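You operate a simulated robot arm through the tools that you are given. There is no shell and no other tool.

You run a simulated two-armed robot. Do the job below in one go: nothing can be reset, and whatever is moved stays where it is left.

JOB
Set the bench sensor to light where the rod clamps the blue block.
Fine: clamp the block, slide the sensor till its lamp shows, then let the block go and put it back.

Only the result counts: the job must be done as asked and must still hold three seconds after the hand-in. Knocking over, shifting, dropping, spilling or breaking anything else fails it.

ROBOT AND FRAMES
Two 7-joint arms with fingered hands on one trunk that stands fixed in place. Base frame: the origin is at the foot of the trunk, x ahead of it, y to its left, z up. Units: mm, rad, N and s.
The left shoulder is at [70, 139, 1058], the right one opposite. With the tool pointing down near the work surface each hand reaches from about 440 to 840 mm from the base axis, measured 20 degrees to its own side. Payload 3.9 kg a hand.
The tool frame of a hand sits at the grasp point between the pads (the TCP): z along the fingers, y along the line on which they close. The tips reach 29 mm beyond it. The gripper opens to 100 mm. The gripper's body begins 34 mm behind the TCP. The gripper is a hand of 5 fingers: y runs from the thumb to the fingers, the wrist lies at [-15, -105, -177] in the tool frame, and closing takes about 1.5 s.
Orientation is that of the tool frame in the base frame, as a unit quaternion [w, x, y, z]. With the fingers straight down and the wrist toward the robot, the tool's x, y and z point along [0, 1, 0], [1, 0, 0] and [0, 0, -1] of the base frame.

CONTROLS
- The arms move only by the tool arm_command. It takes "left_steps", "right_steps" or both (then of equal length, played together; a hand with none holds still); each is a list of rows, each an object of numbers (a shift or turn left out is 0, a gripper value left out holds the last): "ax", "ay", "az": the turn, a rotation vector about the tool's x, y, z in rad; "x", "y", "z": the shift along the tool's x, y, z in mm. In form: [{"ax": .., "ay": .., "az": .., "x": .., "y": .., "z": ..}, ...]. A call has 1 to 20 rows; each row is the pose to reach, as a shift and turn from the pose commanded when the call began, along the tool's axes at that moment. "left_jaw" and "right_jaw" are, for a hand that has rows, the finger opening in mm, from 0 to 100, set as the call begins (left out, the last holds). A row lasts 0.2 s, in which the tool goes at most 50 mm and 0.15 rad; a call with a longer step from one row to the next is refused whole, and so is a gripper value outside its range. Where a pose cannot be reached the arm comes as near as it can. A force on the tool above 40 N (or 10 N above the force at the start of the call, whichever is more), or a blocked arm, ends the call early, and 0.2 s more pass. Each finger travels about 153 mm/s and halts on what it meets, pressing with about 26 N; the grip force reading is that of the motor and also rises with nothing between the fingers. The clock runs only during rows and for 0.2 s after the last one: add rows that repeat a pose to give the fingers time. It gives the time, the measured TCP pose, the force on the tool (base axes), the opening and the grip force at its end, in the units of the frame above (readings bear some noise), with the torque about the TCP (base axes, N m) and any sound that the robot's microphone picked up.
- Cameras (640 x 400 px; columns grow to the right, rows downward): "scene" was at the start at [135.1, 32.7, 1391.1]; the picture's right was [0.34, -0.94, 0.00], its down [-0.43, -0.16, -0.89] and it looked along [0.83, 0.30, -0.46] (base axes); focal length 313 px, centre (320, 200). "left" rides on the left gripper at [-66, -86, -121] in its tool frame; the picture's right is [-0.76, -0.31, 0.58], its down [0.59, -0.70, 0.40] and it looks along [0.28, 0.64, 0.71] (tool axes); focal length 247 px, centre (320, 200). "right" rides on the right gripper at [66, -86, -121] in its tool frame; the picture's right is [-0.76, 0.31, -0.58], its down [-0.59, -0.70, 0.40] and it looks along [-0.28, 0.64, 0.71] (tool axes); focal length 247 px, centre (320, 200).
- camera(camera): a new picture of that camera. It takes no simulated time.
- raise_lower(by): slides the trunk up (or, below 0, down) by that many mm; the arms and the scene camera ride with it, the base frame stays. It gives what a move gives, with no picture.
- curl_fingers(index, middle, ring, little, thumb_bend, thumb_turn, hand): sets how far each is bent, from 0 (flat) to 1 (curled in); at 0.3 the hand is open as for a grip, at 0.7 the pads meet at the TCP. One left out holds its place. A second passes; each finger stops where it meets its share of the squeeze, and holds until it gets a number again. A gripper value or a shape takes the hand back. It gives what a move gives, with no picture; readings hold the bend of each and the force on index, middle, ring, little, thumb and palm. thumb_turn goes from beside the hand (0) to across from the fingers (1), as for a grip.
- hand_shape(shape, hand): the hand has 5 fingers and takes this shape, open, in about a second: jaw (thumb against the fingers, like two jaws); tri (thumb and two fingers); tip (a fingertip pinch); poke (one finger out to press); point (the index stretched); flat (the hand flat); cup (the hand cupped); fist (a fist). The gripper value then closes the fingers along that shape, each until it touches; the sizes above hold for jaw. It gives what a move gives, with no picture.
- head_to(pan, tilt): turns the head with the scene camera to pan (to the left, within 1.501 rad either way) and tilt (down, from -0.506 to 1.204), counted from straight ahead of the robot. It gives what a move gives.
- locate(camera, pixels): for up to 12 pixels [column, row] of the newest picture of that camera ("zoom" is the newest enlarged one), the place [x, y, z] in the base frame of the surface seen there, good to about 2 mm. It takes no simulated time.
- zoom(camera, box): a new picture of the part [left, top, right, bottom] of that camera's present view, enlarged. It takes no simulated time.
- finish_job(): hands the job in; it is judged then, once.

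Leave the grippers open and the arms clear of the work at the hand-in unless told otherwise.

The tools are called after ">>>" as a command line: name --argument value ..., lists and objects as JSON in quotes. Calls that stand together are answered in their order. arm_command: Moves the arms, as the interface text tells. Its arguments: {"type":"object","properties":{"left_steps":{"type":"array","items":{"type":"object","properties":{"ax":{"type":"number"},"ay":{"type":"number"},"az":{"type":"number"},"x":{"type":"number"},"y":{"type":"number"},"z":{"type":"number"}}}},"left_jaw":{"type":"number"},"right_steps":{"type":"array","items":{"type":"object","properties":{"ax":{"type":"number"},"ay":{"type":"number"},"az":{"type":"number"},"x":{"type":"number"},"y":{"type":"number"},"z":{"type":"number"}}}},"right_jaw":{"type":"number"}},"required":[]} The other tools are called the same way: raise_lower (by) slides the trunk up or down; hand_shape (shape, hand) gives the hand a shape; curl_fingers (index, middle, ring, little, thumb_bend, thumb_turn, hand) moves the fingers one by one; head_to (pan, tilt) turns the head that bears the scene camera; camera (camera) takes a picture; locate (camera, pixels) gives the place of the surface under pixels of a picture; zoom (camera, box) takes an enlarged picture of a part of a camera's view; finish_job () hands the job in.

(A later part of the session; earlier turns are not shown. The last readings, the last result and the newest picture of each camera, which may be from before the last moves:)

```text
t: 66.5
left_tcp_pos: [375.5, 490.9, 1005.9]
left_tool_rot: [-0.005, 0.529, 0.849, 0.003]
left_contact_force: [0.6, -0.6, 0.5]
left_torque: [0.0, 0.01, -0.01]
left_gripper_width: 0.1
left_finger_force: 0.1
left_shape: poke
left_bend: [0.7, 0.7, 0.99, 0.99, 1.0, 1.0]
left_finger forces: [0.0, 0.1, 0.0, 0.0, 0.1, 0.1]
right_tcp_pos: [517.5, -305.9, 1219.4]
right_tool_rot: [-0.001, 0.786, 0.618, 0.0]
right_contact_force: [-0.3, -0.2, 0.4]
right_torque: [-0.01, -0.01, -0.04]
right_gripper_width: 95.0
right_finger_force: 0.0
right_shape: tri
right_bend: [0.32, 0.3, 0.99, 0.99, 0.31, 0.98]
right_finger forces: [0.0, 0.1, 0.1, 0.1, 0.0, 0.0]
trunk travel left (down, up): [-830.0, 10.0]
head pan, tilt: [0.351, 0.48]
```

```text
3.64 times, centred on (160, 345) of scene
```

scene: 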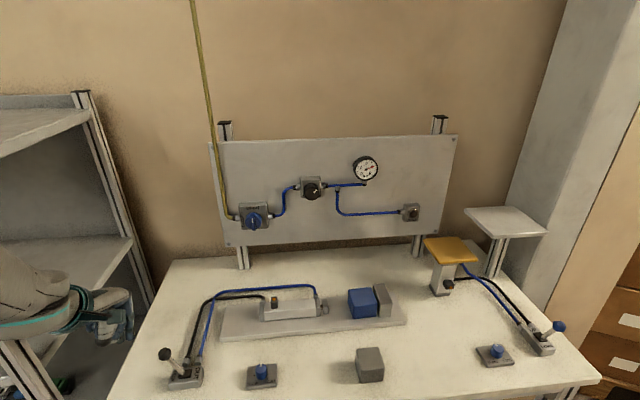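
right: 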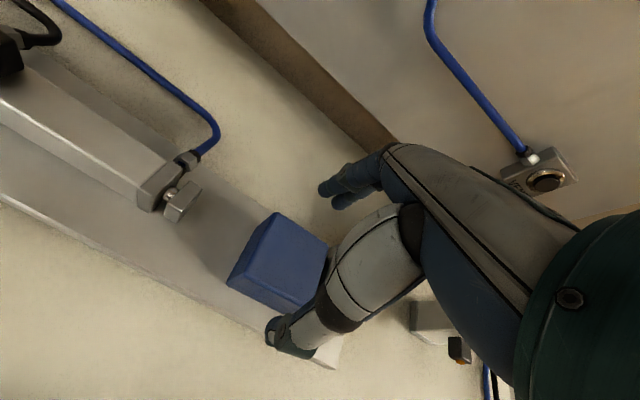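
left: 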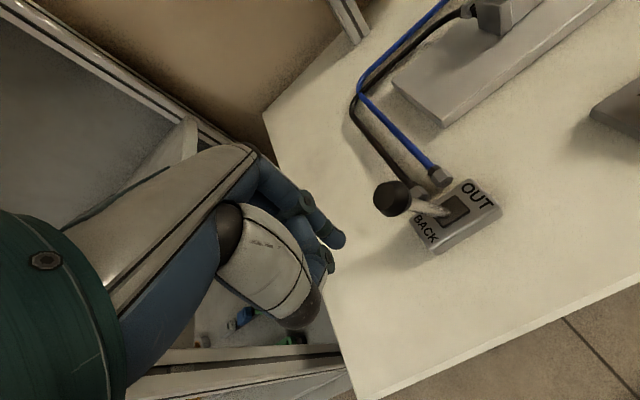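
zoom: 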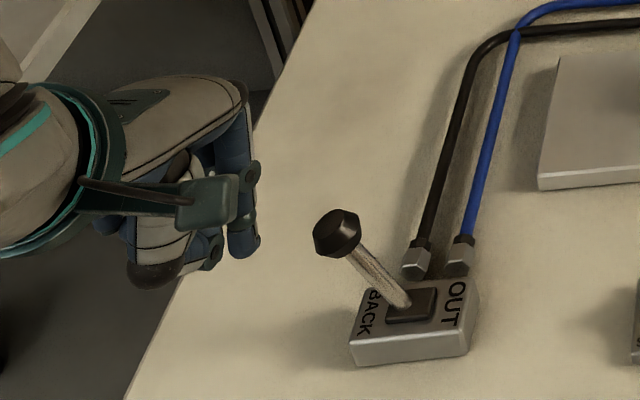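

Fingertips (240,245 in zoom) line up with the knob (335,235) along the axis direction. I'll push toward OUT, 72 mm along tool −x, in 6 mm rows.

>>> arm_command --left_steps '[{"x": -6}, {"x": -12}, {"x": -18}, {"x": -24}, {"x": -30}, {"x": -36}, {"x": -42}, {"x": -48}, {"x": -54}, {"x": -60}, {"x": -66}, {"x": -72}, {"x": -72}]'

>>> zoom --camera "scene" --box '[80, 290, 240, 400]'

>>> camera --camera "scene"

```text
t: 69.3
left_tcp_pos: [406.7, 426.2, 1004.0]
left_tool_rot: [-0.005, 0.529, 0.849, 0.003]
left_contact_force: [-0.2, 0.2, 0.5]
left_torque: [-0.02, 0.02, 0.03]
left_gripper_width: 0.0
left_finger_force: 0.0
left_shape: poke
left_bend: [0.7, 0.7, 0.99, 0.99, 1.0, 1.0]
left_finger forces: [0.1, 0.0, 0.0, 0.1, 0.0, 0.1]
right_tcp_pos: [517.5, -305.1, 1219.7]
right_tool_rot: [-0.001, 0.787, 0.618, 0.0]
right_contact_force: [-0.1, -0.4, -0.4]
right_torque: [0.01, 0.02, 0.02]
right_gripper_width: 95.0
right_finger_force: 0.1
right_shape: tri
right_bend: [0.32, 0.3, 0.99, 0.99, 0.31, 0.98]
right_finger forces: [0.1, 0.0, 0.1, 0.1, 0.0, 0.0]
trunk travel left (down, up): [-830.0, 10.0]
head pan, tilt: [0.351, 0.48]
```

```text
3.64 times, centred on (160, 345) of scene
```

zoom: 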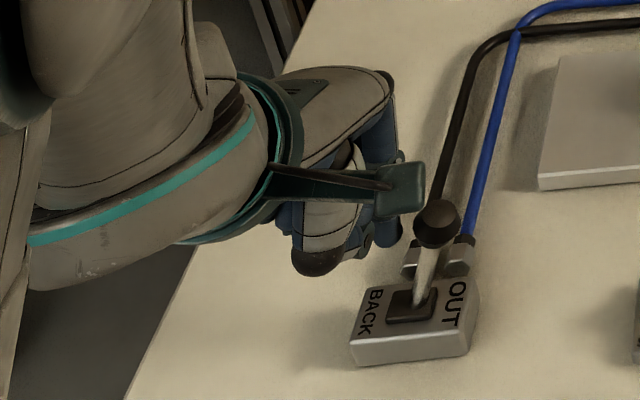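

```text
taken
```

scene: 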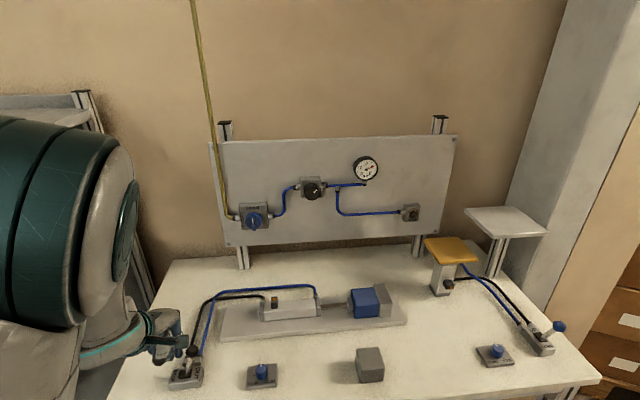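

The lever moved to the OUT side and the rod has extended against the block. I'll zoom in on the clamp, gauge and lever.

>>> zoom --camera "scene" --box '[240, 275, 420, 345]'

>>> zoom --camera "scene" --box '[260, 285, 300, 310]'

>>> camera --camera "left"

>>> zoom --camera "scene" --box '[335, 145, 395, 190]'

```text
3.56 times, centred on (330, 310) of scene
```

zoom: 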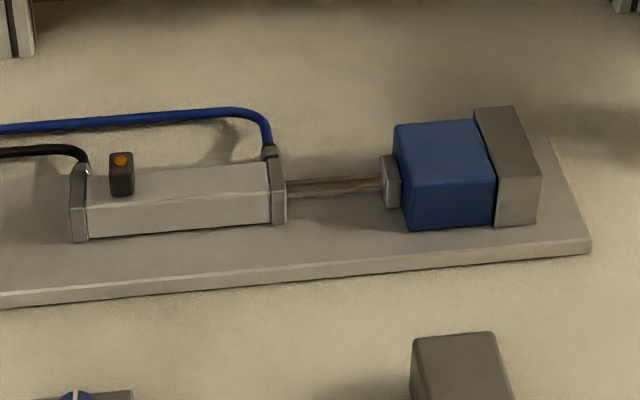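

```text
16.00 times, centred on (280, 298) of scene
```

zoom: 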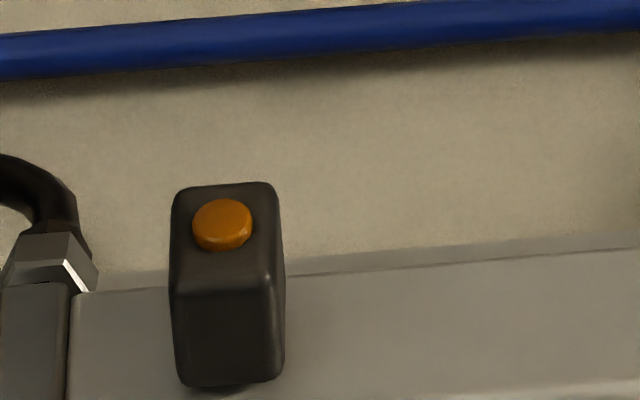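

```text
taken
```

left: 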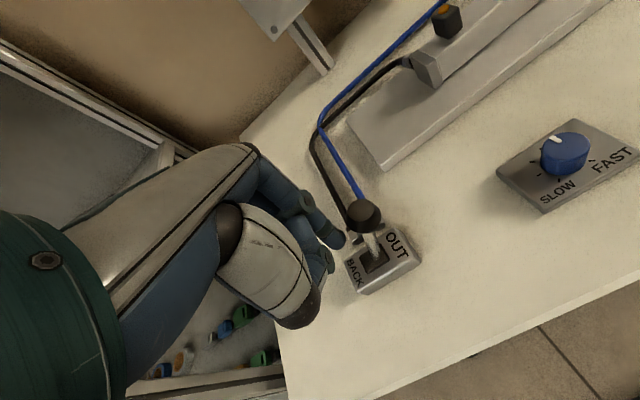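

```text
8.89 times, centred on (365, 168) of scene
```

zoom: 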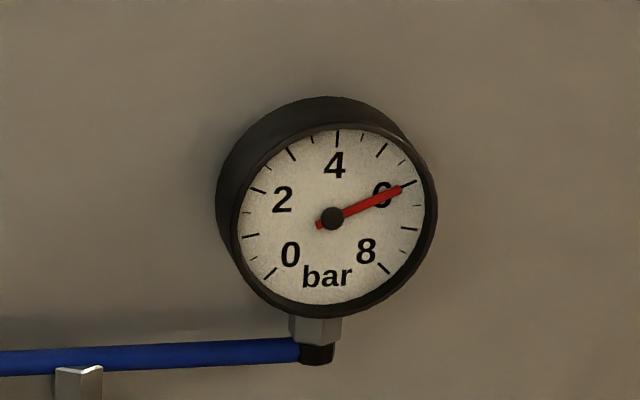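

Clamped: rod head against block, block flush on the stop, 6 bar; sensor lamp (280,298) is dull orange, unlit. I'll lift the left hand off the lever and bring it above the back side of the sensor (593,353,1040).

>>> arm_command --left_steps '[{"x": 4, "z": -20}, {"x": 4, "z": -45}, {"x": 4, "z": -70}, {"x": 4, "z": -96}, {"x": -25, "y": 22, "z": -90}, {"x": -50, "y": 45, "z": -80}, {"x": -75, "y": 67, "z": -70}, {"x": -100, "y": 90, "z": -60}, {"x": -125, "y": 112, "z": -48}, {"x": -148.2, "y": 134.7, "z": -36}, {"x": -148.2, "y": 134.7, "z": -36}, {"x": -148.2, "y": 134.7, "z": -36}]'

>>> camera --camera "left"

>>> camera --camera "scene"

```text
t: 71.9
left_tcp_pos: [594.1, 352.9, 1039.4]
left_tool_rot: [-0.004, 0.529, 0.849, 0.003]
left_contact_force: [0.5, 0.3, -0.2]
left_torque: [-0.04, 0.03, 0.03]
left_gripper_width: 0.1
left_finger_force: 0.1
left_shape: poke
left_bend: [0.7, 0.7, 0.99, 0.99, 1.0, 1.0]
left_finger forces: [0.1, 0.0, 0.1, 0.0, 0.0, 0.0]
right_tcp_pos: [518.7, -305.5, 1220.4]
right_tool_rot: [-0.001, 0.787, 0.618, 0.0]
right_contact_force: [-0.3, -0.1, 0.8]
right_torque: [-0.04, 0.0, -0.04]
right_gripper_width: 94.8
right_finger_force: 0.1
right_shape: tri
right_bend: [0.32, 0.3, 0.99, 0.99, 0.31, 0.98]
right_finger forces: [0.0, 0.0, 0.0, 0.1, 0.0, 0.0]
trunk travel left (down, up): [-830.0, 10.0]
head pan, tilt: [0.351, 0.48]
```

```text
taken
```

left: 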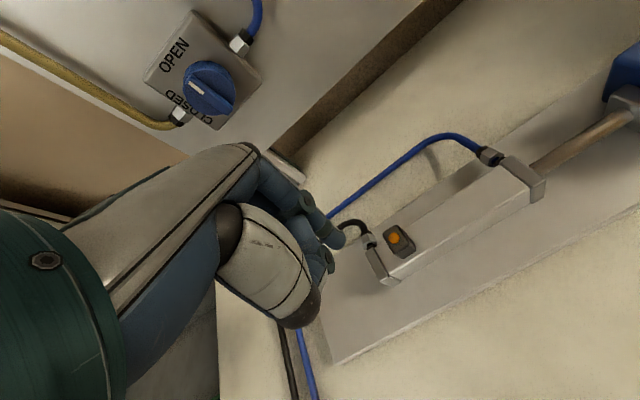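

```text
taken
```

scene: 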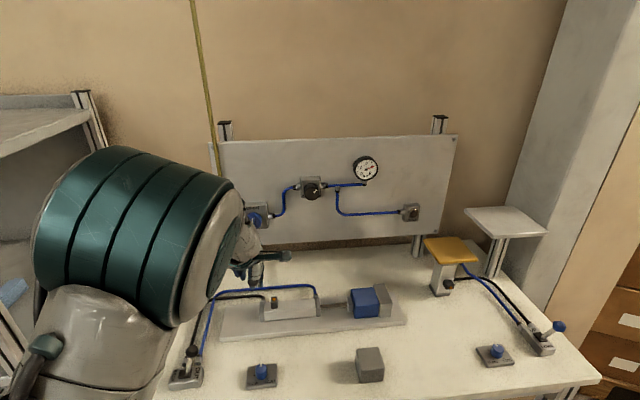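

Both cameras see the sensor lamp (left camera at (396,238)). I'll locate sensor corners from the left view, and check the supply valve's distance.

>>> zoom --camera "left" --box '[320, 180, 480, 300]'

>>> locate --camera "left" --pixels '[[210, 85], [225, 110], [395, 238], [388, 228], [405, 226], [414, 250], [395, 255], [368, 242], [340, 238], [350, 225], [368, 236], [358, 228]]'

```text
3.33 times, centred on (400, 240) of left
```

zoom: 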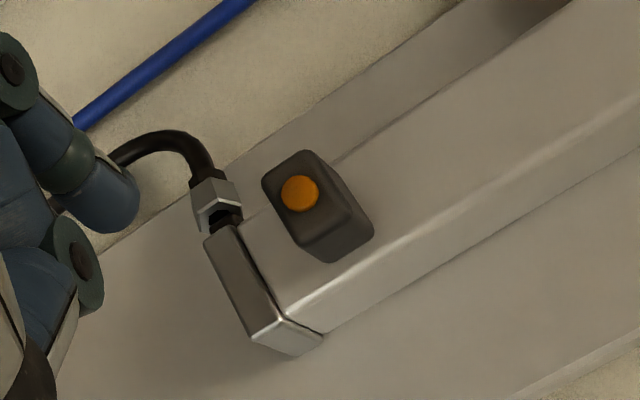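

```text
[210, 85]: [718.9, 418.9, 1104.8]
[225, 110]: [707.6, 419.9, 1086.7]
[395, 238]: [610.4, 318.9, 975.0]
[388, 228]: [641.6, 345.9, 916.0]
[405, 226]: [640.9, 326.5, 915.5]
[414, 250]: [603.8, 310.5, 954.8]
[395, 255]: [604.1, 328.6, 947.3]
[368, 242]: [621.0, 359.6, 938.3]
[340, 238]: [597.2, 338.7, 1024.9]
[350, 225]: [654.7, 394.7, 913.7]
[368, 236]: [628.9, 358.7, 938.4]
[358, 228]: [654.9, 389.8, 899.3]
```

Lamp at (610,319,975); supply valve is ~70 mm from the knuckles, and I'm moving away from it. I'll lower the left fingertips to about z≈958 (TCP 985), just behind the sensor.

>>> arm_command --left_steps '[{"x": 3, "z": 15}, {"x": 4, "z": 30}, {"x": 4, "z": 42}, {"x": 4, "z": 50}, {"x": 4, "z": 54}, {"x": 4, "z": 54}]'

>>> camera --camera "left"

>>> zoom --camera "scene" --box '[200, 230, 360, 340]'

```text
t: 73.3
left_tcp_pos: [591.5, 355.9, 984.7]
left_tool_rot: [-0.004, 0.529, 0.848, 0.003]
left_contact_force: [-0.7, 0.1, -0.3]
left_torque: [0.0, -0.02, 0.03]
left_gripper_width: 0.2
left_finger_force: 0.2
left_shape: poke
left_bend: [0.7, 0.7, 0.99, 0.99, 1.0, 1.0]
left_finger forces: [0.0, 0.1, 0.1, 0.1, 0.1, 0.0]
right_tcp_pos: [517.7, -306.0, 1220.8]
right_tool_rot: [-0.002, 0.787, 0.618, 0.0]
right_contact_force: [1.3, -0.5, -0.1]
right_torque: [0.01, 0.0, 0.01]
right_gripper_width: 94.7
right_finger_force: 0.0
right_shape: tri
right_bend: [0.32, 0.3, 0.99, 0.99, 0.31, 0.98]
right_finger forces: [0.1, 0.1, 0.0, 0.0, 0.0, 0.0]
trunk travel left (down, up): [-830.0, 10.0]
head pan, tilt: [0.351, 0.48]
```

```text
taken
```

left: 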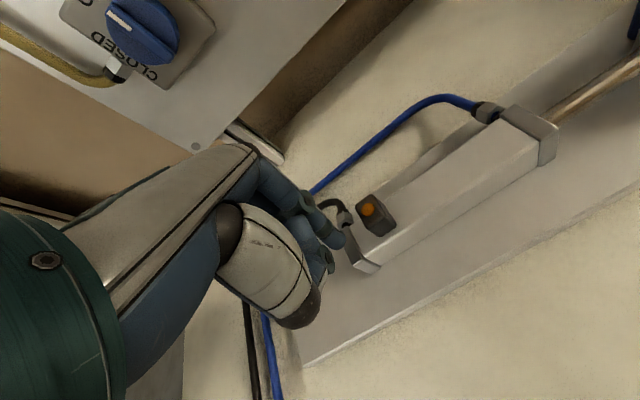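

```text
3.64 times, centred on (280, 285) of scene
```

zoom: 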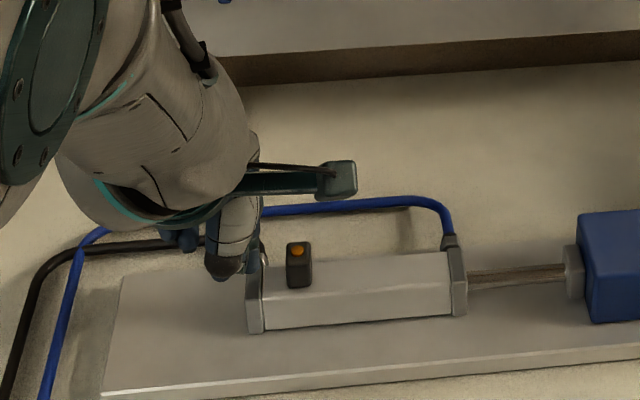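

Fingertip (262,262) sits just behind the sensor (300,265), lamp visible. I'll push 25 mm along −x in 2.5 mm rows and check the sensor moves.

>>> arm_command --left_steps '[{"x": -2.5}, {"x": -5}, {"x": -7.5}, {"x": -10}, {"x": -12.5}, {"x": -15}, {"x": -17.5}, {"x": -20}, {"x": -22.5}, {"x": -25}, {"x": -25}]'

>>> zoom --camera "scene" --box '[200, 230, 360, 340]'

>>> camera --camera "left"

```text
t: 75.7
left_tcp_pos: [602.1, 332.6, 984.8]
left_tool_rot: [-0.004, 0.529, 0.848, 0.002]
left_contact_force: [-0.5, 0.2, 0.7]
left_torque: [0.01, 0.02, 0.0]
left_gripper_width: 0.0
left_finger_force: 0.0
left_shape: poke
left_bend: [0.7, 0.7, 0.99, 0.99, 1.0, 1.0]
left_finger forces: [0.5, 0.1, 0.1, 0.1, 0.1, 0.0]
right_tcp_pos: [517.1, -306.4, 1220.4]
right_tool_rot: [-0.001, 0.786, 0.618, 0.001]
right_contact_force: [0.4, -0.4, 0.7]
right_torque: [0.02, -0.03, -0.03]
right_gripper_width: 95.3
right_finger_force: 0.1
right_shape: tri
right_bend: [0.32, 0.3, 0.99, 0.99, 0.31, 0.98]
right_finger forces: [0.0, 0.0, 0.0, 0.1, 0.0, 0.1]
trunk travel left (down, up): [-830.0, 10.0]
head pan, tilt: [0.351, 0.48]
```

```text
3.64 times, centred on (280, 285) of scene
```

zoom: 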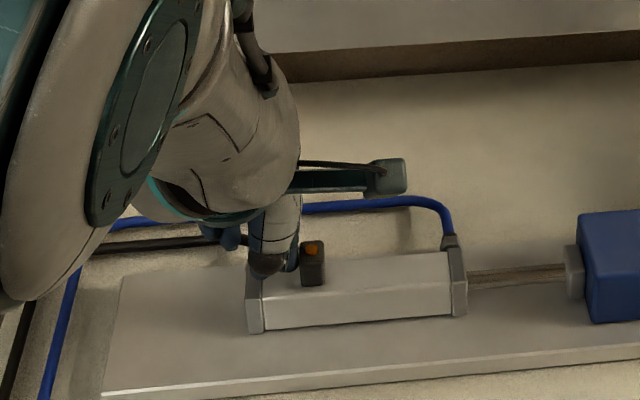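

```text
taken
```

left: 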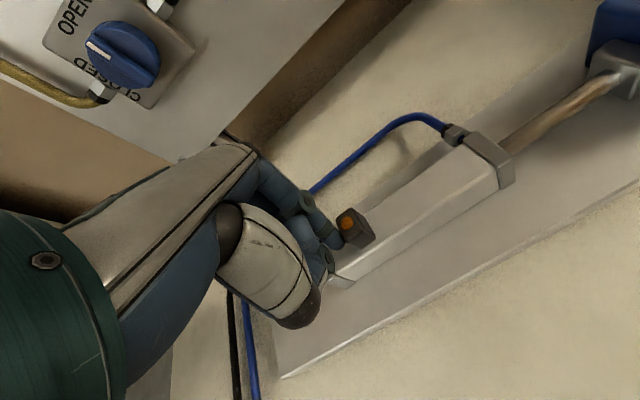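

The sensor slides smoothly (moved ~9 mm, lamp still dull). The piston moved ~70 mm, so I expect the spot much further; I'll push another 22 mm slowly and check.

>>> arm_command --left_steps '[{"x": -2.5}, {"x": -5}, {"x": -7.5}, {"x": -10}, {"x": -12.5}, {"x": -15}, {"x": -17.5}, {"x": -20}, {"x": -22}, {"x": -22}]'

>>> zoom --camera "scene" --box '[200, 230, 360, 340]'

>>> zoom --camera "left" --box '[280, 160, 440, 280]'

```text
t: 77.9
left_tcp_pos: [612.1, 313.9, 984.3]
left_tool_rot: [-0.004, 0.529, 0.849, 0.002]
left_contact_force: [0.0, -0.3, 0.2]
left_torque: [0.05, 0.01, -0.01]
left_gripper_width: 0.0
left_finger_force: 0.1
left_shape: poke
left_bend: [0.7, 0.7, 0.99, 0.99, 1.0, 1.0]
left_finger forces: [0.4, 0.0, 0.1, 0.0, 0.1, 0.0]
right_tcp_pos: [517.7, -306.4, 1220.1]
right_tool_rot: [-0.001, 0.787, 0.617, 0.0]
right_contact_force: [0.0, 0.3, -0.1]
right_torque: [-0.02, -0.01, -0.04]
right_gripper_width: 94.6
right_finger_force: 0.0
right_shape: tri
right_bend: [0.32, 0.3, 0.99, 0.99, 0.31, 0.98]
right_finger forces: [0.0, 0.0, 0.0, 0.1, 0.0, 0.0]
trunk travel left (down, up): [-830.0, 10.0]
head pan, tilt: [0.351, 0.48]
```

```text
3.64 times, centred on (280, 285) of scene
```

zoom: 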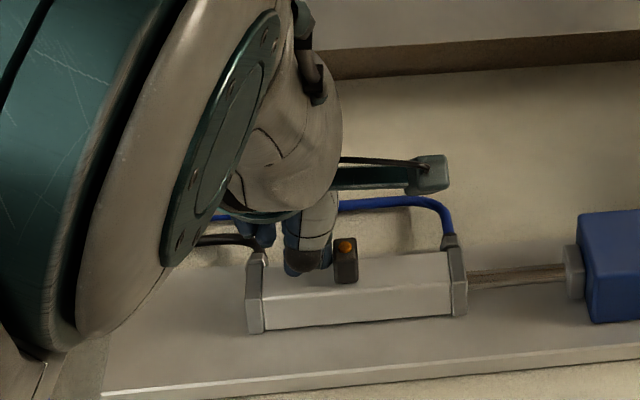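

```text
3.33 times, centred on (360, 220) of left
```

zoom: 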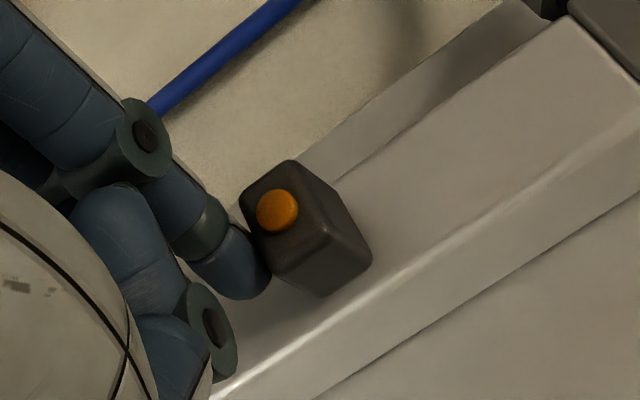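

Sensor now about 30 mm along, lamp still dull. I'll continue: 8 mm more, then check.

>>> arm_command --left_steps '[{"x": -2}, {"x": -4}, {"x": -6}, {"x": -8}, {"x": -8}]'

>>> zoom --camera "left" --box '[280, 160, 440, 280]'

>>> zoom --camera "scene" --box '[200, 230, 360, 340]'

```text
t: 79.1
left_tcp_pos: [615.6, 307.4, 982.8]
left_tool_rot: [-0.004, 0.529, 0.849, 0.003]
left_contact_force: [0.0, 0.2, 1.1]
left_torque: [-0.02, 0.04, 0.0]
left_gripper_width: 0.1
left_finger_force: 0.0
left_shape: poke
left_bend: [0.7, 0.7, 0.99, 0.99, 1.0, 1.0]
left_finger forces: [0.5, 0.0, 0.0, 0.1, 0.0, 0.0]
right_tcp_pos: [518.3, -305.2, 1220.1]
right_tool_rot: [-0.001, 0.786, 0.618, 0.0]
right_contact_force: [-0.7, -0.5, 0.1]
right_torque: [0.04, 0.01, 0.01]
right_gripper_width: 94.8
right_finger_force: 0.0
right_shape: tri
right_bend: [0.32, 0.3, 0.99, 0.99, 0.31, 0.98]
right_finger forces: [0.0, 0.0, 0.0, 0.0, 0.1, 0.1]
trunk travel left (down, up): [-830.0, 10.0]
head pan, tilt: [0.351, 0.48]
```

```text
3.33 times, centred on (360, 220) of left
```

zoom: 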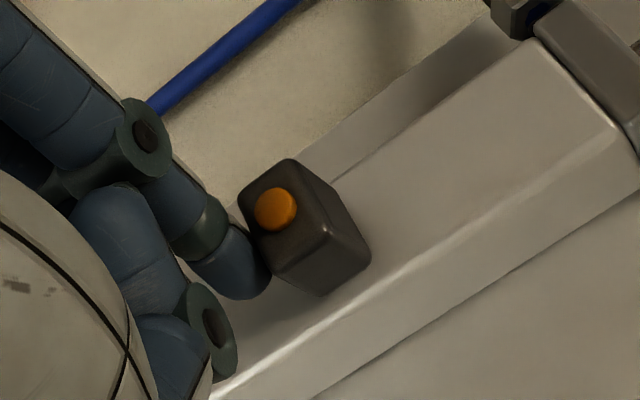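

```text
3.64 times, centred on (280, 285) of scene
```

zoom: 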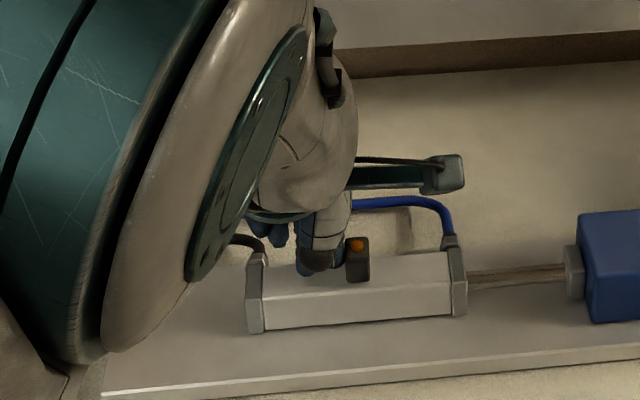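

Still dull. Next 5 mm.

>>> arm_command --left_steps '[{"x": -1.7}, {"x": -3.4}, {"x": -5}, {"x": -5}]'

>>> zoom --camera "left" --box '[280, 160, 440, 280]'

```text
t: 80.1
left_tcp_pos: [618.3, 300.6, 984.8]
left_tool_rot: [-0.005, 0.529, 0.849, 0.003]
left_contact_force: [-0.1, 0.0, 0.5]
left_torque: [0.02, -0.03, 0.0]
left_gripper_width: 0.0
left_finger_force: 0.1
left_shape: poke
left_bend: [0.7, 0.7, 0.99, 0.99, 1.0, 1.0]
left_finger forces: [0.4, 0.1, 0.1, 0.0, 0.1, 0.1]
right_tcp_pos: [518.4, -306.4, 1219.2]
right_tool_rot: [-0.001, 0.786, 0.618, 0.0]
right_contact_force: [-0.5, 0.3, -0.5]
right_torque: [-0.05, 0.0, -0.01]
right_gripper_width: 94.8
right_finger_force: 0.0
right_shape: tri
right_bend: [0.32, 0.3, 0.99, 0.99, 0.31, 0.98]
right_finger forces: [0.1, 0.0, 0.0, 0.1, 0.0, 0.0]
trunk travel left (down, up): [-830.0, 10.0]
head pan, tilt: [0.351, 0.48]
```

```text
3.33 times, centred on (360, 220) of left
```

zoom: 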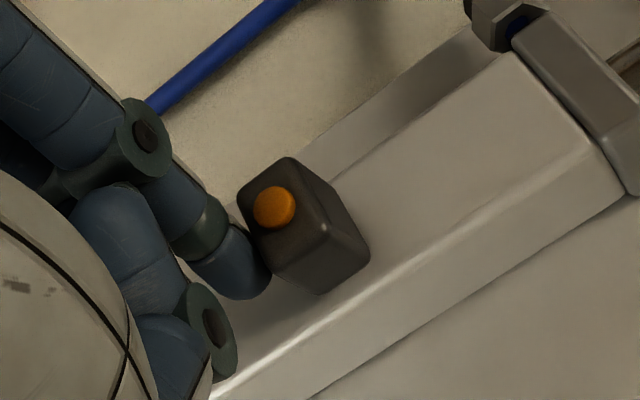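

Still dull at this place. Another 4 mm.

>>> arm_command --left_steps '[{"x": -1.4}, {"x": -2.8}, {"x": -4}, {"x": -4}]'

>>> zoom --camera "left" --box '[280, 160, 440, 280]'

```text
t: 81.1
left_tcp_pos: [618.4, 298.3, 983.7]
left_tool_rot: [-0.004, 0.528, 0.849, 0.003]
left_contact_force: [-1.0, -0.9, 0.4]
left_torque: [0.0, -0.02, 0.02]
left_gripper_width: 0.0
left_finger_force: 0.0
left_shape: poke
left_bend: [0.7, 0.7, 0.99, 0.99, 1.0, 1.0]
left_finger forces: [0.4, 0.0, 0.1, 0.0, 0.1, 0.0]
right_tcp_pos: [518.2, -306.6, 1219.7]
right_tool_rot: [-0.001, 0.786, 0.618, 0.0]
right_contact_force: [1.2, -0.7, 0.2]
right_torque: [0.01, -0.02, 0.01]
right_gripper_width: 94.8
right_finger_force: 0.0
right_shape: tri
right_bend: [0.32, 0.3, 0.99, 0.99, 0.31, 0.98]
right_finger forces: [0.1, 0.0, 0.0, 0.1, 0.0, 0.0]
trunk travel left (down, up): [-830.0, 10.0]
head pan, tilt: [0.351, 0.48]
```

```text
3.33 times, centred on (360, 220) of left
```

zoom: 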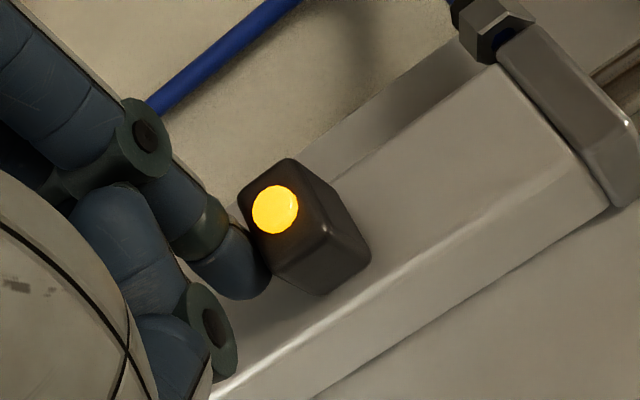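

The lamp is now bright — lit. To be well inside the window rather than on its edge, I'll push 1.5 mm more and check it stays lit.

>>> arm_command --left_steps '[{"x": -0.8}, {"x": -1.5}, {"x": -1.5}, {"x": -1.5}]'

>>> zoom --camera "left" --box '[280, 160, 440, 280]'

>>> zoom --camera "scene" --box '[200, 230, 360, 340]'

```text
t: 82.1
left_tcp_pos: [619.9, 297.2, 983.5]
left_tool_rot: [-0.005, 0.529, 0.849, 0.003]
left_contact_force: [-0.1, 0.3, -0.4]
left_torque: [0.02, 0.0, -0.04]
left_gripper_width: 0.0
left_finger_force: 0.1
left_shape: poke
left_bend: [0.7, 0.7, 0.99, 0.99, 1.0, 1.0]
left_finger forces: [0.2, 0.0, 0.1, 0.1, 0.0, 0.1]
right_tcp_pos: [518.0, -305.3, 1221.4]
right_tool_rot: [-0.002, 0.786, 0.618, 0.001]
right_contact_force: [0.0, 0.7, -0.3]
right_torque: [-0.03, 0.01, 0.01]
right_gripper_width: 94.7
right_finger_force: 0.1
right_shape: tri
right_bend: [0.32, 0.3, 0.99, 0.99, 0.31, 0.98]
right_finger forces: [0.0, 0.1, 0.0, 0.1, 0.0, 0.0]
trunk travel left (down, up): [-830.0, 10.0]
head pan, tilt: [0.351, 0.48]
```

```text
3.33 times, centred on (360, 220) of left
```

zoom: 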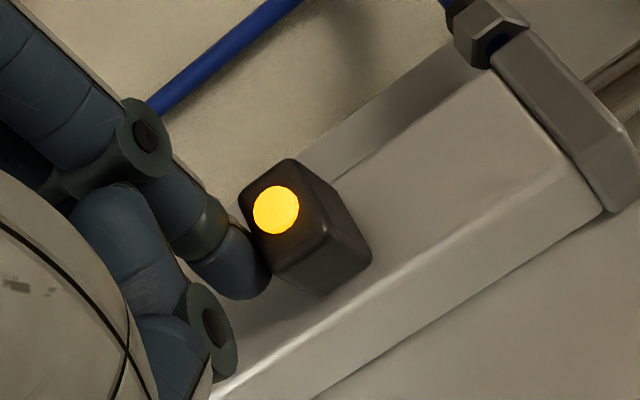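

```text
3.64 times, centred on (280, 285) of scene
```

zoom: 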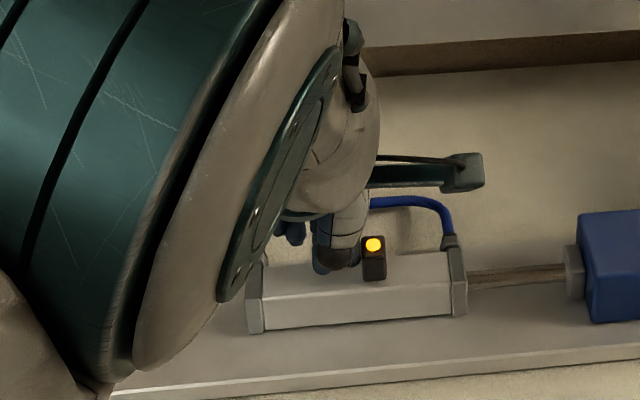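

Lit and stable. Now I'll back the finger off the sensor (x+12) and lift the hand straight up 110 mm, then confirm the lamp stays lit.

>>> arm_command --left_steps '[{"x": 4}, {"x": 8}, {"x": 12}, {"x": 12, "z": -20}, {"x": 12, "z": -45}, {"x": 12, "z": -70}, {"x": 12, "z": -95}, {"x": 12, "z": -110}, {"x": 12, "z": -110}]'

>>> zoom --camera "scene" --box '[200, 260, 400, 350]'

>>> zoom --camera "scene" --box '[130, 320, 230, 400]'

>>> camera --camera "left"

```text
t: 84.1
left_tcp_pos: [616.2, 308.6, 1094.7]
left_tool_rot: [-0.004, 0.529, 0.849, 0.003]
left_contact_force: [0.9, 0.4, 0.2]
left_torque: [-0.02, -0.05, 0.03]
left_gripper_width: 0.1
left_finger_force: 0.0
left_shape: poke
left_bend: [0.7, 0.7, 0.99, 0.99, 1.0, 1.0]
left_finger forces: [0.0, 0.0, 0.0, 0.0, 0.1, 0.0]
right_tcp_pos: [518.5, -305.9, 1219.0]
right_tool_rot: [-0.001, 0.786, 0.618, 0.0]
right_contact_force: [-0.3, 0.4, 0.3]
right_torque: [-0.01, 0.03, -0.01]
right_gripper_width: 94.8
right_finger_force: 0.0
right_shape: tri
right_bend: [0.32, 0.3, 0.99, 0.99, 0.31, 0.98]
right_finger forces: [0.0, 0.0, 0.0, 0.0, 0.1, 0.1]
trunk travel left (down, up): [-830.0, 10.0]
head pan, tilt: [0.351, 0.48]
```

```text
3.20 times, centred on (300, 305) of scene
```

zoom: 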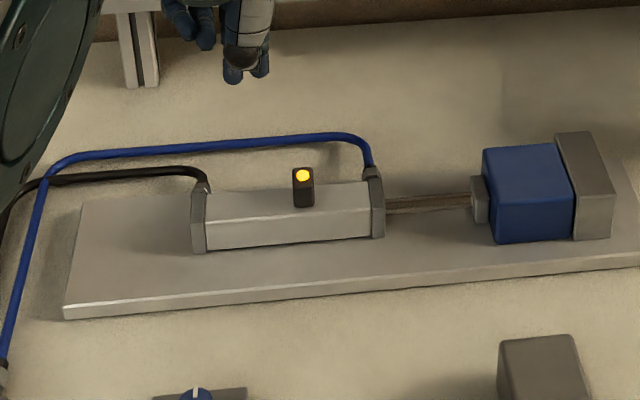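

```text
5.00 times, centred on (180, 360) of scene
```

zoom: 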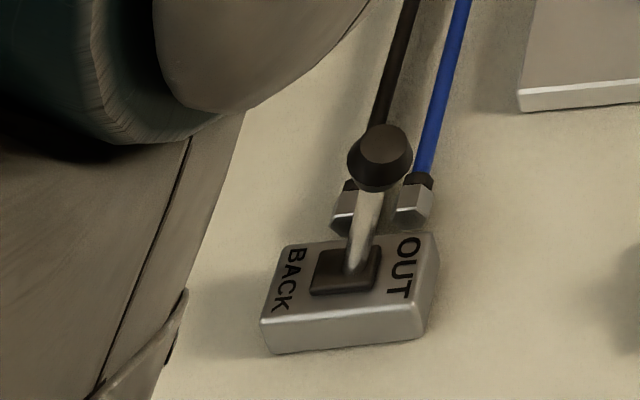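

```text
taken
```

left: 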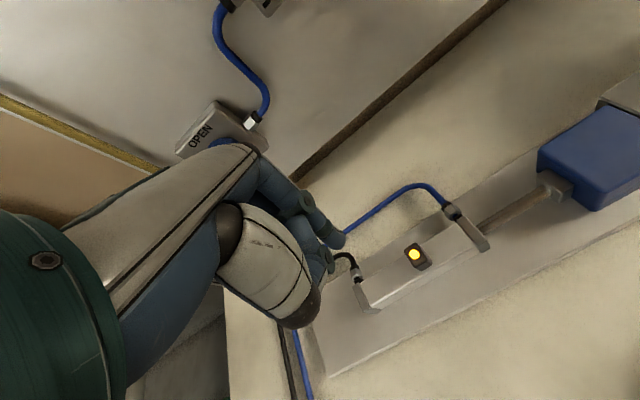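

Lamp lit with the hand away. Now the lever: the knob is at zoom (380,155). I'll locate it for the push back.

>>> zoom --camera "scene" --box '[130, 320, 230, 400]'

>>> locate --camera "zoom" --pixels '[[380, 145], [380, 180], [355, 160], [405, 160], [365, 220], [352, 265]]'

```text
5.00 times, centred on (180, 360) of scene
```

zoom: 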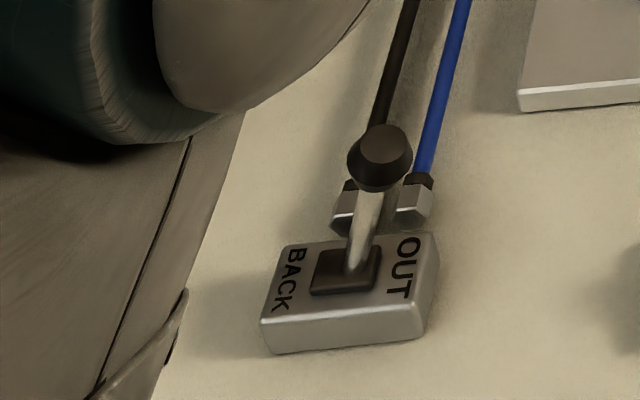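

```text
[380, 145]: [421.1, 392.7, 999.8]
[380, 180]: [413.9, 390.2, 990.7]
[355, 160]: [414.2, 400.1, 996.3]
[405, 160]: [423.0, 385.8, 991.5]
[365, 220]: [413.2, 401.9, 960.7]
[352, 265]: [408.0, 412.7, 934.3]
```

The knob in OUT is near (420,395,993). I'll move the left hand above its OUT side (441,353,1060), then down beside it.

>>> arm_command --left_steps '[{"x": 19.6, "y": -22.9, "z": 2}, {"x": 39.2, "y": -45.8, "z": 4}, {"x": 58.8, "y": -68.7, "z": 8}, {"x": 78.4, "y": -91.5, "z": 16}, {"x": 98, "y": -114.4, "z": 25}, {"x": 117.5, "y": -137.3, "z": 34.7}, {"x": 117.5, "y": -137.3, "z": 34.7}, {"x": 117.5, "y": -137.3, "z": 34.7}]'

>>> camera --camera "left"

>>> camera --camera "scene"

```text
t: 85.9
left_tcp_pos: [441.4, 352.6, 1061.3]
left_tool_rot: [-0.004, 0.53, 0.848, 0.003]
left_contact_force: [0.7, 0.3, 0.2]
left_torque: [-0.01, 0.01, -0.03]
left_gripper_width: 0.1
left_finger_force: 0.3
left_shape: poke
left_bend: [0.7, 0.7, 0.99, 0.99, 1.0, 1.0]
left_finger forces: [0.0, 0.1, 0.0, 0.1, 0.0, 0.0]
right_tcp_pos: [517.9, -305.2, 1220.1]
right_tool_rot: [-0.001, 0.786, 0.618, 0.0]
right_contact_force: [1.1, 0.3, 0.6]
right_torque: [-0.02, 0.03, 0.0]
right_gripper_width: 94.8
right_finger_force: 0.0
right_shape: tri
right_bend: [0.32, 0.3, 0.99, 0.99, 0.31, 0.98]
right_finger forces: [0.0, 0.0, 0.0, 0.0, 0.0, 0.0]
trunk travel left (down, up): [-830.0, 10.0]
head pan, tilt: [0.351, 0.48]
```

```text
taken
```

left: 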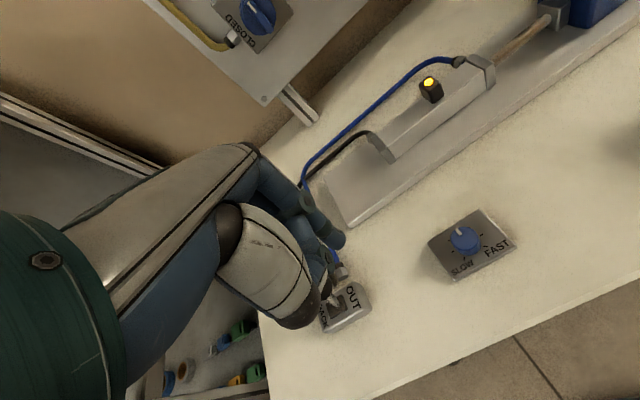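

```text
taken
```

scene: 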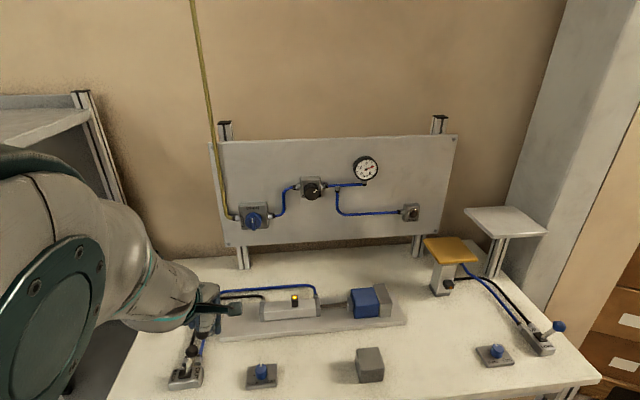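

Lamp still lit, hand above the OUT side of the lever. I'll lower 40 mm first and check clearance to the knob.

>>> arm_command --left_steps '[{"z": 20}, {"z": 40}, {"z": 40}]'

>>> zoom --camera "scene" --box '[120, 280, 280, 400]'

>>> zoom --camera "left" --box '[200, 180, 400, 340]'

```text
t: 86.7
left_tcp_pos: [439.4, 353.4, 1020.7]
left_tool_rot: [-0.003, 0.53, 0.848, 0.003]
left_contact_force: [-0.2, -0.7, 0.0]
left_torque: [0.0, -0.01, 0.03]
left_gripper_width: 0.0
left_finger_force: 0.0
left_shape: poke
left_bend: [0.7, 0.7, 0.99, 0.99, 1.0, 1.0]
left_finger forces: [0.1, 0.0, 0.0, 0.0, 0.0, 0.1]
right_tcp_pos: [516.8, -306.2, 1220.0]
right_tool_rot: [-0.001, 0.787, 0.617, 0.0]
right_contact_force: [-0.3, 0.2, 0.5]
right_torque: [-0.01, 0.0, 0.0]
right_gripper_width: 94.8
right_finger_force: 0.1
right_shape: tri
right_bend: [0.32, 0.3, 0.99, 0.99, 0.31, 0.98]
right_finger forces: [0.0, 0.0, 0.0, 0.0, 0.1, 0.1]
trunk travel left (down, up): [-830.0, 10.0]
head pan, tilt: [0.351, 0.48]
```

```text
3.33 times, centred on (200, 340) of scene
```

zoom: 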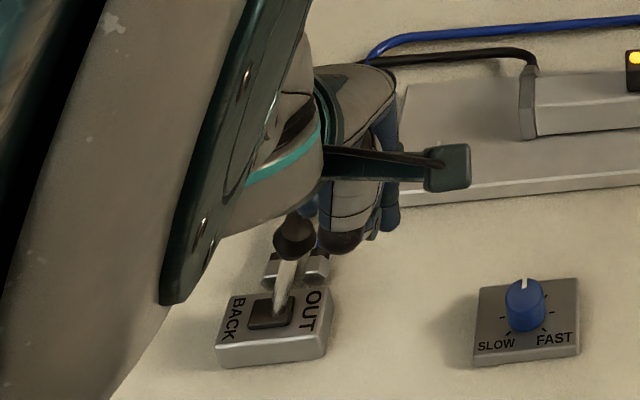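

```text
2.50 times, centred on (300, 260) of left
```

zoom: 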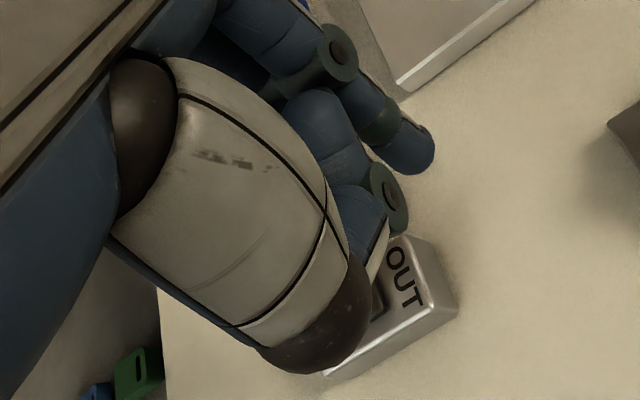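

I need to see how near the thumb joint (340,240) is to the knob (295,235); I'll locate these.

>>> zoom --camera "scene" --box '[120, 280, 280, 400]'

>>> locate --camera "zoom" --pixels '[[340, 240], [335, 250], [325, 235], [295, 225], [300, 245], [390, 225], [375, 232], [350, 225], [335, 195], [310, 207], [360, 240], [294, 255]]'

```text
3.33 times, centred on (200, 340) of scene
```

zoom: 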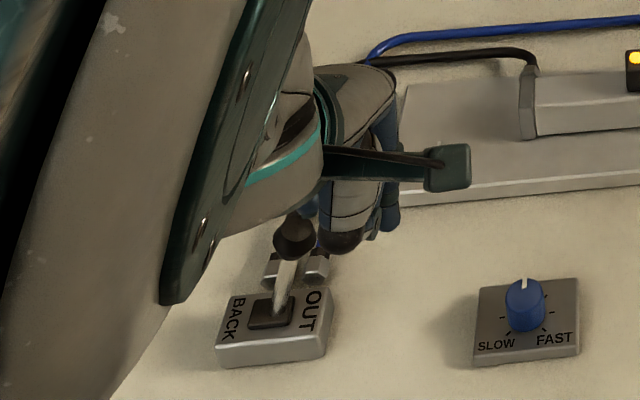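

```text
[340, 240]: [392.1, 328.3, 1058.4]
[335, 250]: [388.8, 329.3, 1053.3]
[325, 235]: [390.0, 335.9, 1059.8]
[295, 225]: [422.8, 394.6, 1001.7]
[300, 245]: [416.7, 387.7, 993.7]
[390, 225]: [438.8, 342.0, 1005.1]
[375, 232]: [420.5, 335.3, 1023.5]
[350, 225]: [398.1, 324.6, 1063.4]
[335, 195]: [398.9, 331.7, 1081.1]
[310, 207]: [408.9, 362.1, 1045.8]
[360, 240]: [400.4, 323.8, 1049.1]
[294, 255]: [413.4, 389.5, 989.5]
```

Thumb joint is 30+ mm above the knob, so it clears. I'll lower another 17 mm, then push toward BACK along +x in 6 mm rows (70 mm).

>>> arm_command --left_steps '[{"z": 8}, {"z": 17}, {"x": 6, "z": 17}, {"x": 12, "z": 17}, {"x": 18, "z": 17}, {"x": 24, "z": 17}, {"x": 30, "z": 17}, {"x": 36, "z": 17}, {"x": 42, "z": 17}, {"x": 48, "z": 17}, {"x": 54, "z": 17}, {"x": 60, "z": 17}, {"x": 66, "z": 17}, {"x": 70, "z": 17}, {"x": 70, "z": 17}]'

>>> camera --camera "scene"

>>> camera --camera "left"

```text
t: 89.9
left_tcp_pos: [410.0, 415.0, 1004.0]
left_tool_rot: [-0.005, 0.529, 0.848, 0.003]
left_contact_force: [1.6, -2.3, -0.8]
left_torque: [-0.05, 0.02, 0.0]
left_gripper_width: 0.0
left_finger_force: 0.1
left_shape: poke
left_bend: [0.7, 0.7, 0.99, 0.99, 1.0, 1.0]
left_finger forces: [0.0, 2.5, 0.0, 0.1, 0.0, 0.1]
right_tcp_pos: [518.7, -306.8, 1220.0]
right_tool_rot: [-0.002, 0.786, 0.618, 0.0]
right_contact_force: [0.4, 0.5, -0.5]
right_torque: [-0.05, 0.0, -0.01]
right_gripper_width: 94.6
right_finger_force: 0.0
right_shape: tri
right_bend: [0.32, 0.3, 0.99, 0.99, 0.31, 0.98]
right_finger forces: [0.1, 0.0, 0.0, 0.0, 0.0, 0.0]
trunk travel left (down, up): [-830.0, 10.0]
head pan, tilt: [0.351, 0.48]
```

```text
taken
```

scene: 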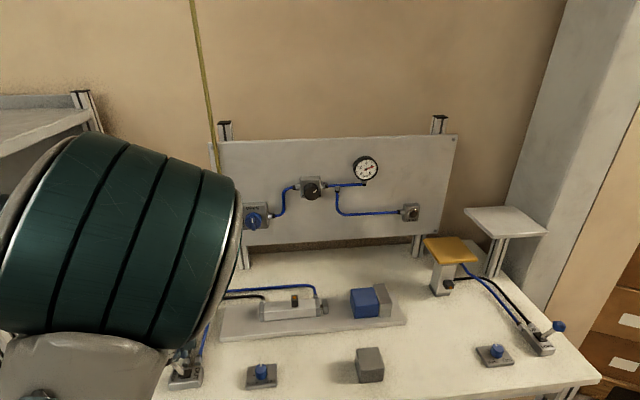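

```text
taken
```

left: 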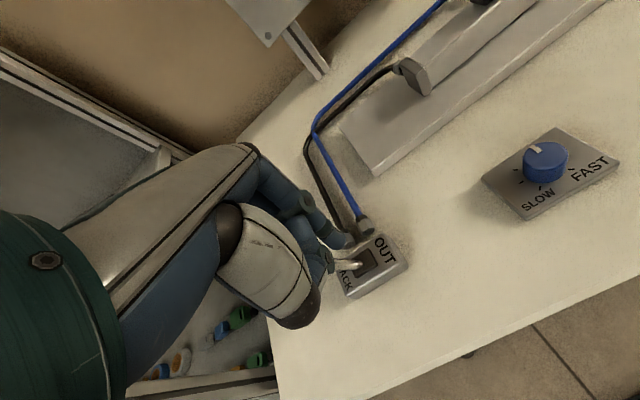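

The rod has retracted. The finger still touches the knob with 2.5 N; I'll push 2 mm more to make sure the lever is fully home, then back off and rise.

>>> arm_command --left_steps '[{"x": 1}, {"x": 2}, {"x": 2}]'

>>> arm_command --left_steps '[{"x": -6}, {"x": -14}, {"x": -20, "z": -10}, {"x": -20, "z": -35}, {"x": -20, "z": -60}, {"x": -20, "z": -90}, {"x": -20, "z": -120}, {"x": -20, "z": -120}]'

>>> camera --camera "left"

>>> zoom --camera "scene" --box '[200, 260, 420, 360]'

```text
t: 90.7
left_tcp_pos: [409.5, 415.9, 1003.7]
left_tool_rot: [-0.005, 0.53, 0.848, 0.004]
left_contact_force: [2.0, -6.9, -2.4]
left_torque: [-0.13, -0.04, 0.0]
left_gripper_width: 0.0
left_finger_force: 0.1
left_shape: poke
left_bend: [0.7, 0.7, 0.99, 0.99, 1.0, 1.0]
left_finger forces: [0.1, 7.7, 0.1, 0.0, 0.0, 0.0]
right_tcp_pos: [519.2, -306.8, 1217.6]
right_tool_rot: [-0.002, 0.786, 0.618, 0.0]
right_contact_force: [-0.6, 0.3, -1.3]
right_torque: [0.01, -0.06, 0.0]
right_gripper_width: 94.7
right_finger_force: 0.1
right_shape: tri
right_bend: [0.32, 0.3, 0.99, 0.99, 0.31, 0.98]
right_finger forces: [0.1, 0.0, 0.0, 0.0, 0.0, 0.0]
trunk travel left (down, up): [-830.0, 10.0]
head pan, tilt: [0.351, 0.48]
```

```text
t: 92.5
left_tcp_pos: [417.6, 398.8, 1124.1]
left_tool_rot: [-0.004, 0.529, 0.848, 0.003]
left_contact_force: [-0.6, -0.6, 0.5]
left_torque: [-0.01, 0.0, 0.0]
left_gripper_width: 0.0
left_finger_force: 0.0
left_shape: poke
left_bend: [0.7, 0.7, 0.99, 0.99, 1.0, 1.0]
left_finger forces: [0.0, 0.1, 0.0, 0.0, 0.1, 0.0]
right_tcp_pos: [518.3, -306.0, 1220.1]
right_tool_rot: [-0.001, 0.786, 0.618, 0.0]
right_contact_force: [0.2, -0.4, -0.2]
right_torque: [-0.02, -0.03, 0.03]
right_gripper_width: 94.7
right_finger_force: 0.1
right_shape: tri
right_bend: [0.32, 0.3, 0.99, 0.99, 0.31, 0.98]
right_finger forces: [0.1, 0.0, 0.0, 0.0, 0.1, 0.0]
trunk travel left (down, up): [-830.0, 10.0]
head pan, tilt: [0.351, 0.48]
```

```text
taken
```

left: 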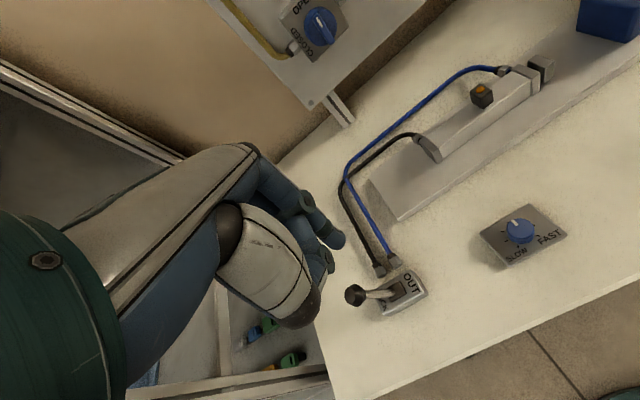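

```text
2.91 times, centred on (310, 310) of scene
```

zoom: 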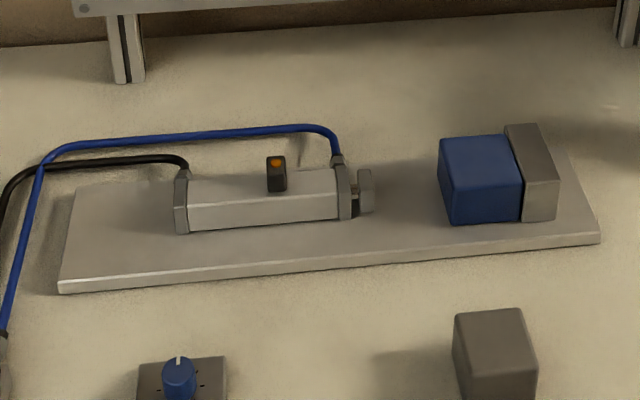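

Rod back, lamp off, lever at BACK, block free against the stop. I'll park the left hand up at (546,386,1243) and reopen it to the jaw shape.

>>> arm_command --left_steps '[{"x": -11.5, "y": 18.2, "z": -20}, {"x": -23, "y": 36.4, "z": -40}, {"x": -34.5, "y": 54.6, "z": -60}, {"x": -46, "y": 72.9, "z": -80}, {"x": -57.5, "y": 91, "z": -100}, {"x": -68.9, "y": 109.3, "z": -119}, {"x": -68.9, "y": 109.3, "z": -119}]'

>>> hand_shape --shape "jaw" --hand "left"

>>> zoom --camera "scene" --box '[310, 270, 430, 350]'

```text
t: 94.1
left_tcp_pos: [544.9, 384.4, 1242.9]
left_tool_rot: [-0.004, 0.529, 0.848, 0.003]
left_contact_force: [-0.2, 0.2, -0.9]
left_torque: [-0.01, 0.01, -0.01]
left_gripper_width: 0.0
left_finger_force: 0.0
left_shape: poke
left_bend: [0.7, 0.7, 0.99, 0.99, 1.0, 1.0]
left_finger forces: [0.0, 0.1, 0.0, 0.1, 0.1, 0.0]
right_tcp_pos: [519.0, -306.9, 1220.6]
right_tool_rot: [-0.001, 0.786, 0.618, 0.0]
right_contact_force: [0.3, 0.3, -0.2]
right_torque: [-0.02, -0.01, -0.01]
right_gripper_width: 94.7
right_finger_force: 0.0
right_shape: tri
right_bend: [0.32, 0.3, 0.99, 0.99, 0.31, 0.98]
right_finger forces: [0.0, 0.1, 0.0, 0.0, 0.0, 0.1]
trunk travel left (down, up): [-830.0, 10.0]
head pan, tilt: [0.351, 0.48]
```

```text
t: 95.0
left_tcp_pos: [546.8, 384.6, 1243.5]
left_tool_rot: [-0.004, 0.529, 0.848, 0.003]
left_contact_force: [1.0, 0.1, 0.5]
left_torque: [0.0, -0.04, -0.01]
left_gripper_width: 99.8
left_finger_force: 0.2
left_shape: jaw
left_bend: [0.3, 0.3, 0.3, 0.3, 0.3, 0.98]
left_finger forces: [0.0, 0.0, 0.0, 0.1, 0.0, 0.0]
right_tcp_pos: [517.5, -305.8, 1220.5]
right_tool_rot: [-0.001, 0.786, 0.618, 0.0]
right_contact_force: [0.2, 0.4, 0.1]
right_torque: [0.0, 0.01, -0.01]
right_gripper_width: 94.8
right_finger_force: 0.1
right_shape: tri
right_bend: [0.32, 0.3, 0.99, 0.99, 0.31, 0.98]
right_finger forces: [0.0, 0.0, 0.1, 0.1, 0.0, 0.0]
trunk travel left (down, up): [-830.0, 10.0]
head pan, tilt: [0.351, 0.48]
```

```text
5.00 times, centred on (370, 310) of scene
```

zoom: 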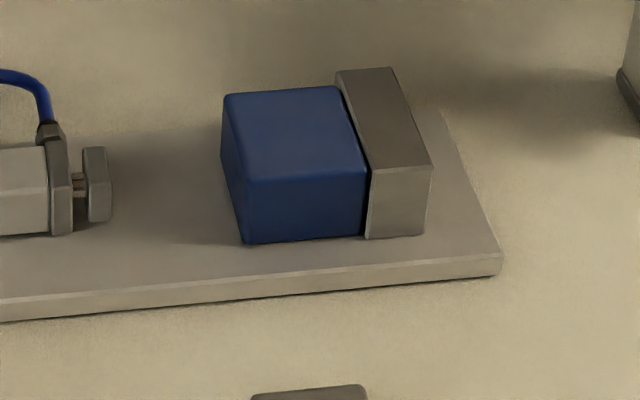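

>>> locate --camera "zoom" --pixels '[[228, 97], [334, 90], [365, 170], [248, 180], [295, 135], [246, 238], [362, 232], [342, 76], [374, 168], [424, 162], [385, 72], [370, 232]]'

```text
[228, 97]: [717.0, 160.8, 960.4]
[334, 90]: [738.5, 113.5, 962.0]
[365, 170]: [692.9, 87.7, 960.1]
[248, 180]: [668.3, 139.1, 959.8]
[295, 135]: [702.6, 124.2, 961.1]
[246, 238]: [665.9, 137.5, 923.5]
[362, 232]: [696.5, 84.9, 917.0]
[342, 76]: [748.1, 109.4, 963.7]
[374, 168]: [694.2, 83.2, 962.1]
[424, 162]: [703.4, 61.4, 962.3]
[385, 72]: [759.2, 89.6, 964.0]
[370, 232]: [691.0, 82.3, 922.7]
```

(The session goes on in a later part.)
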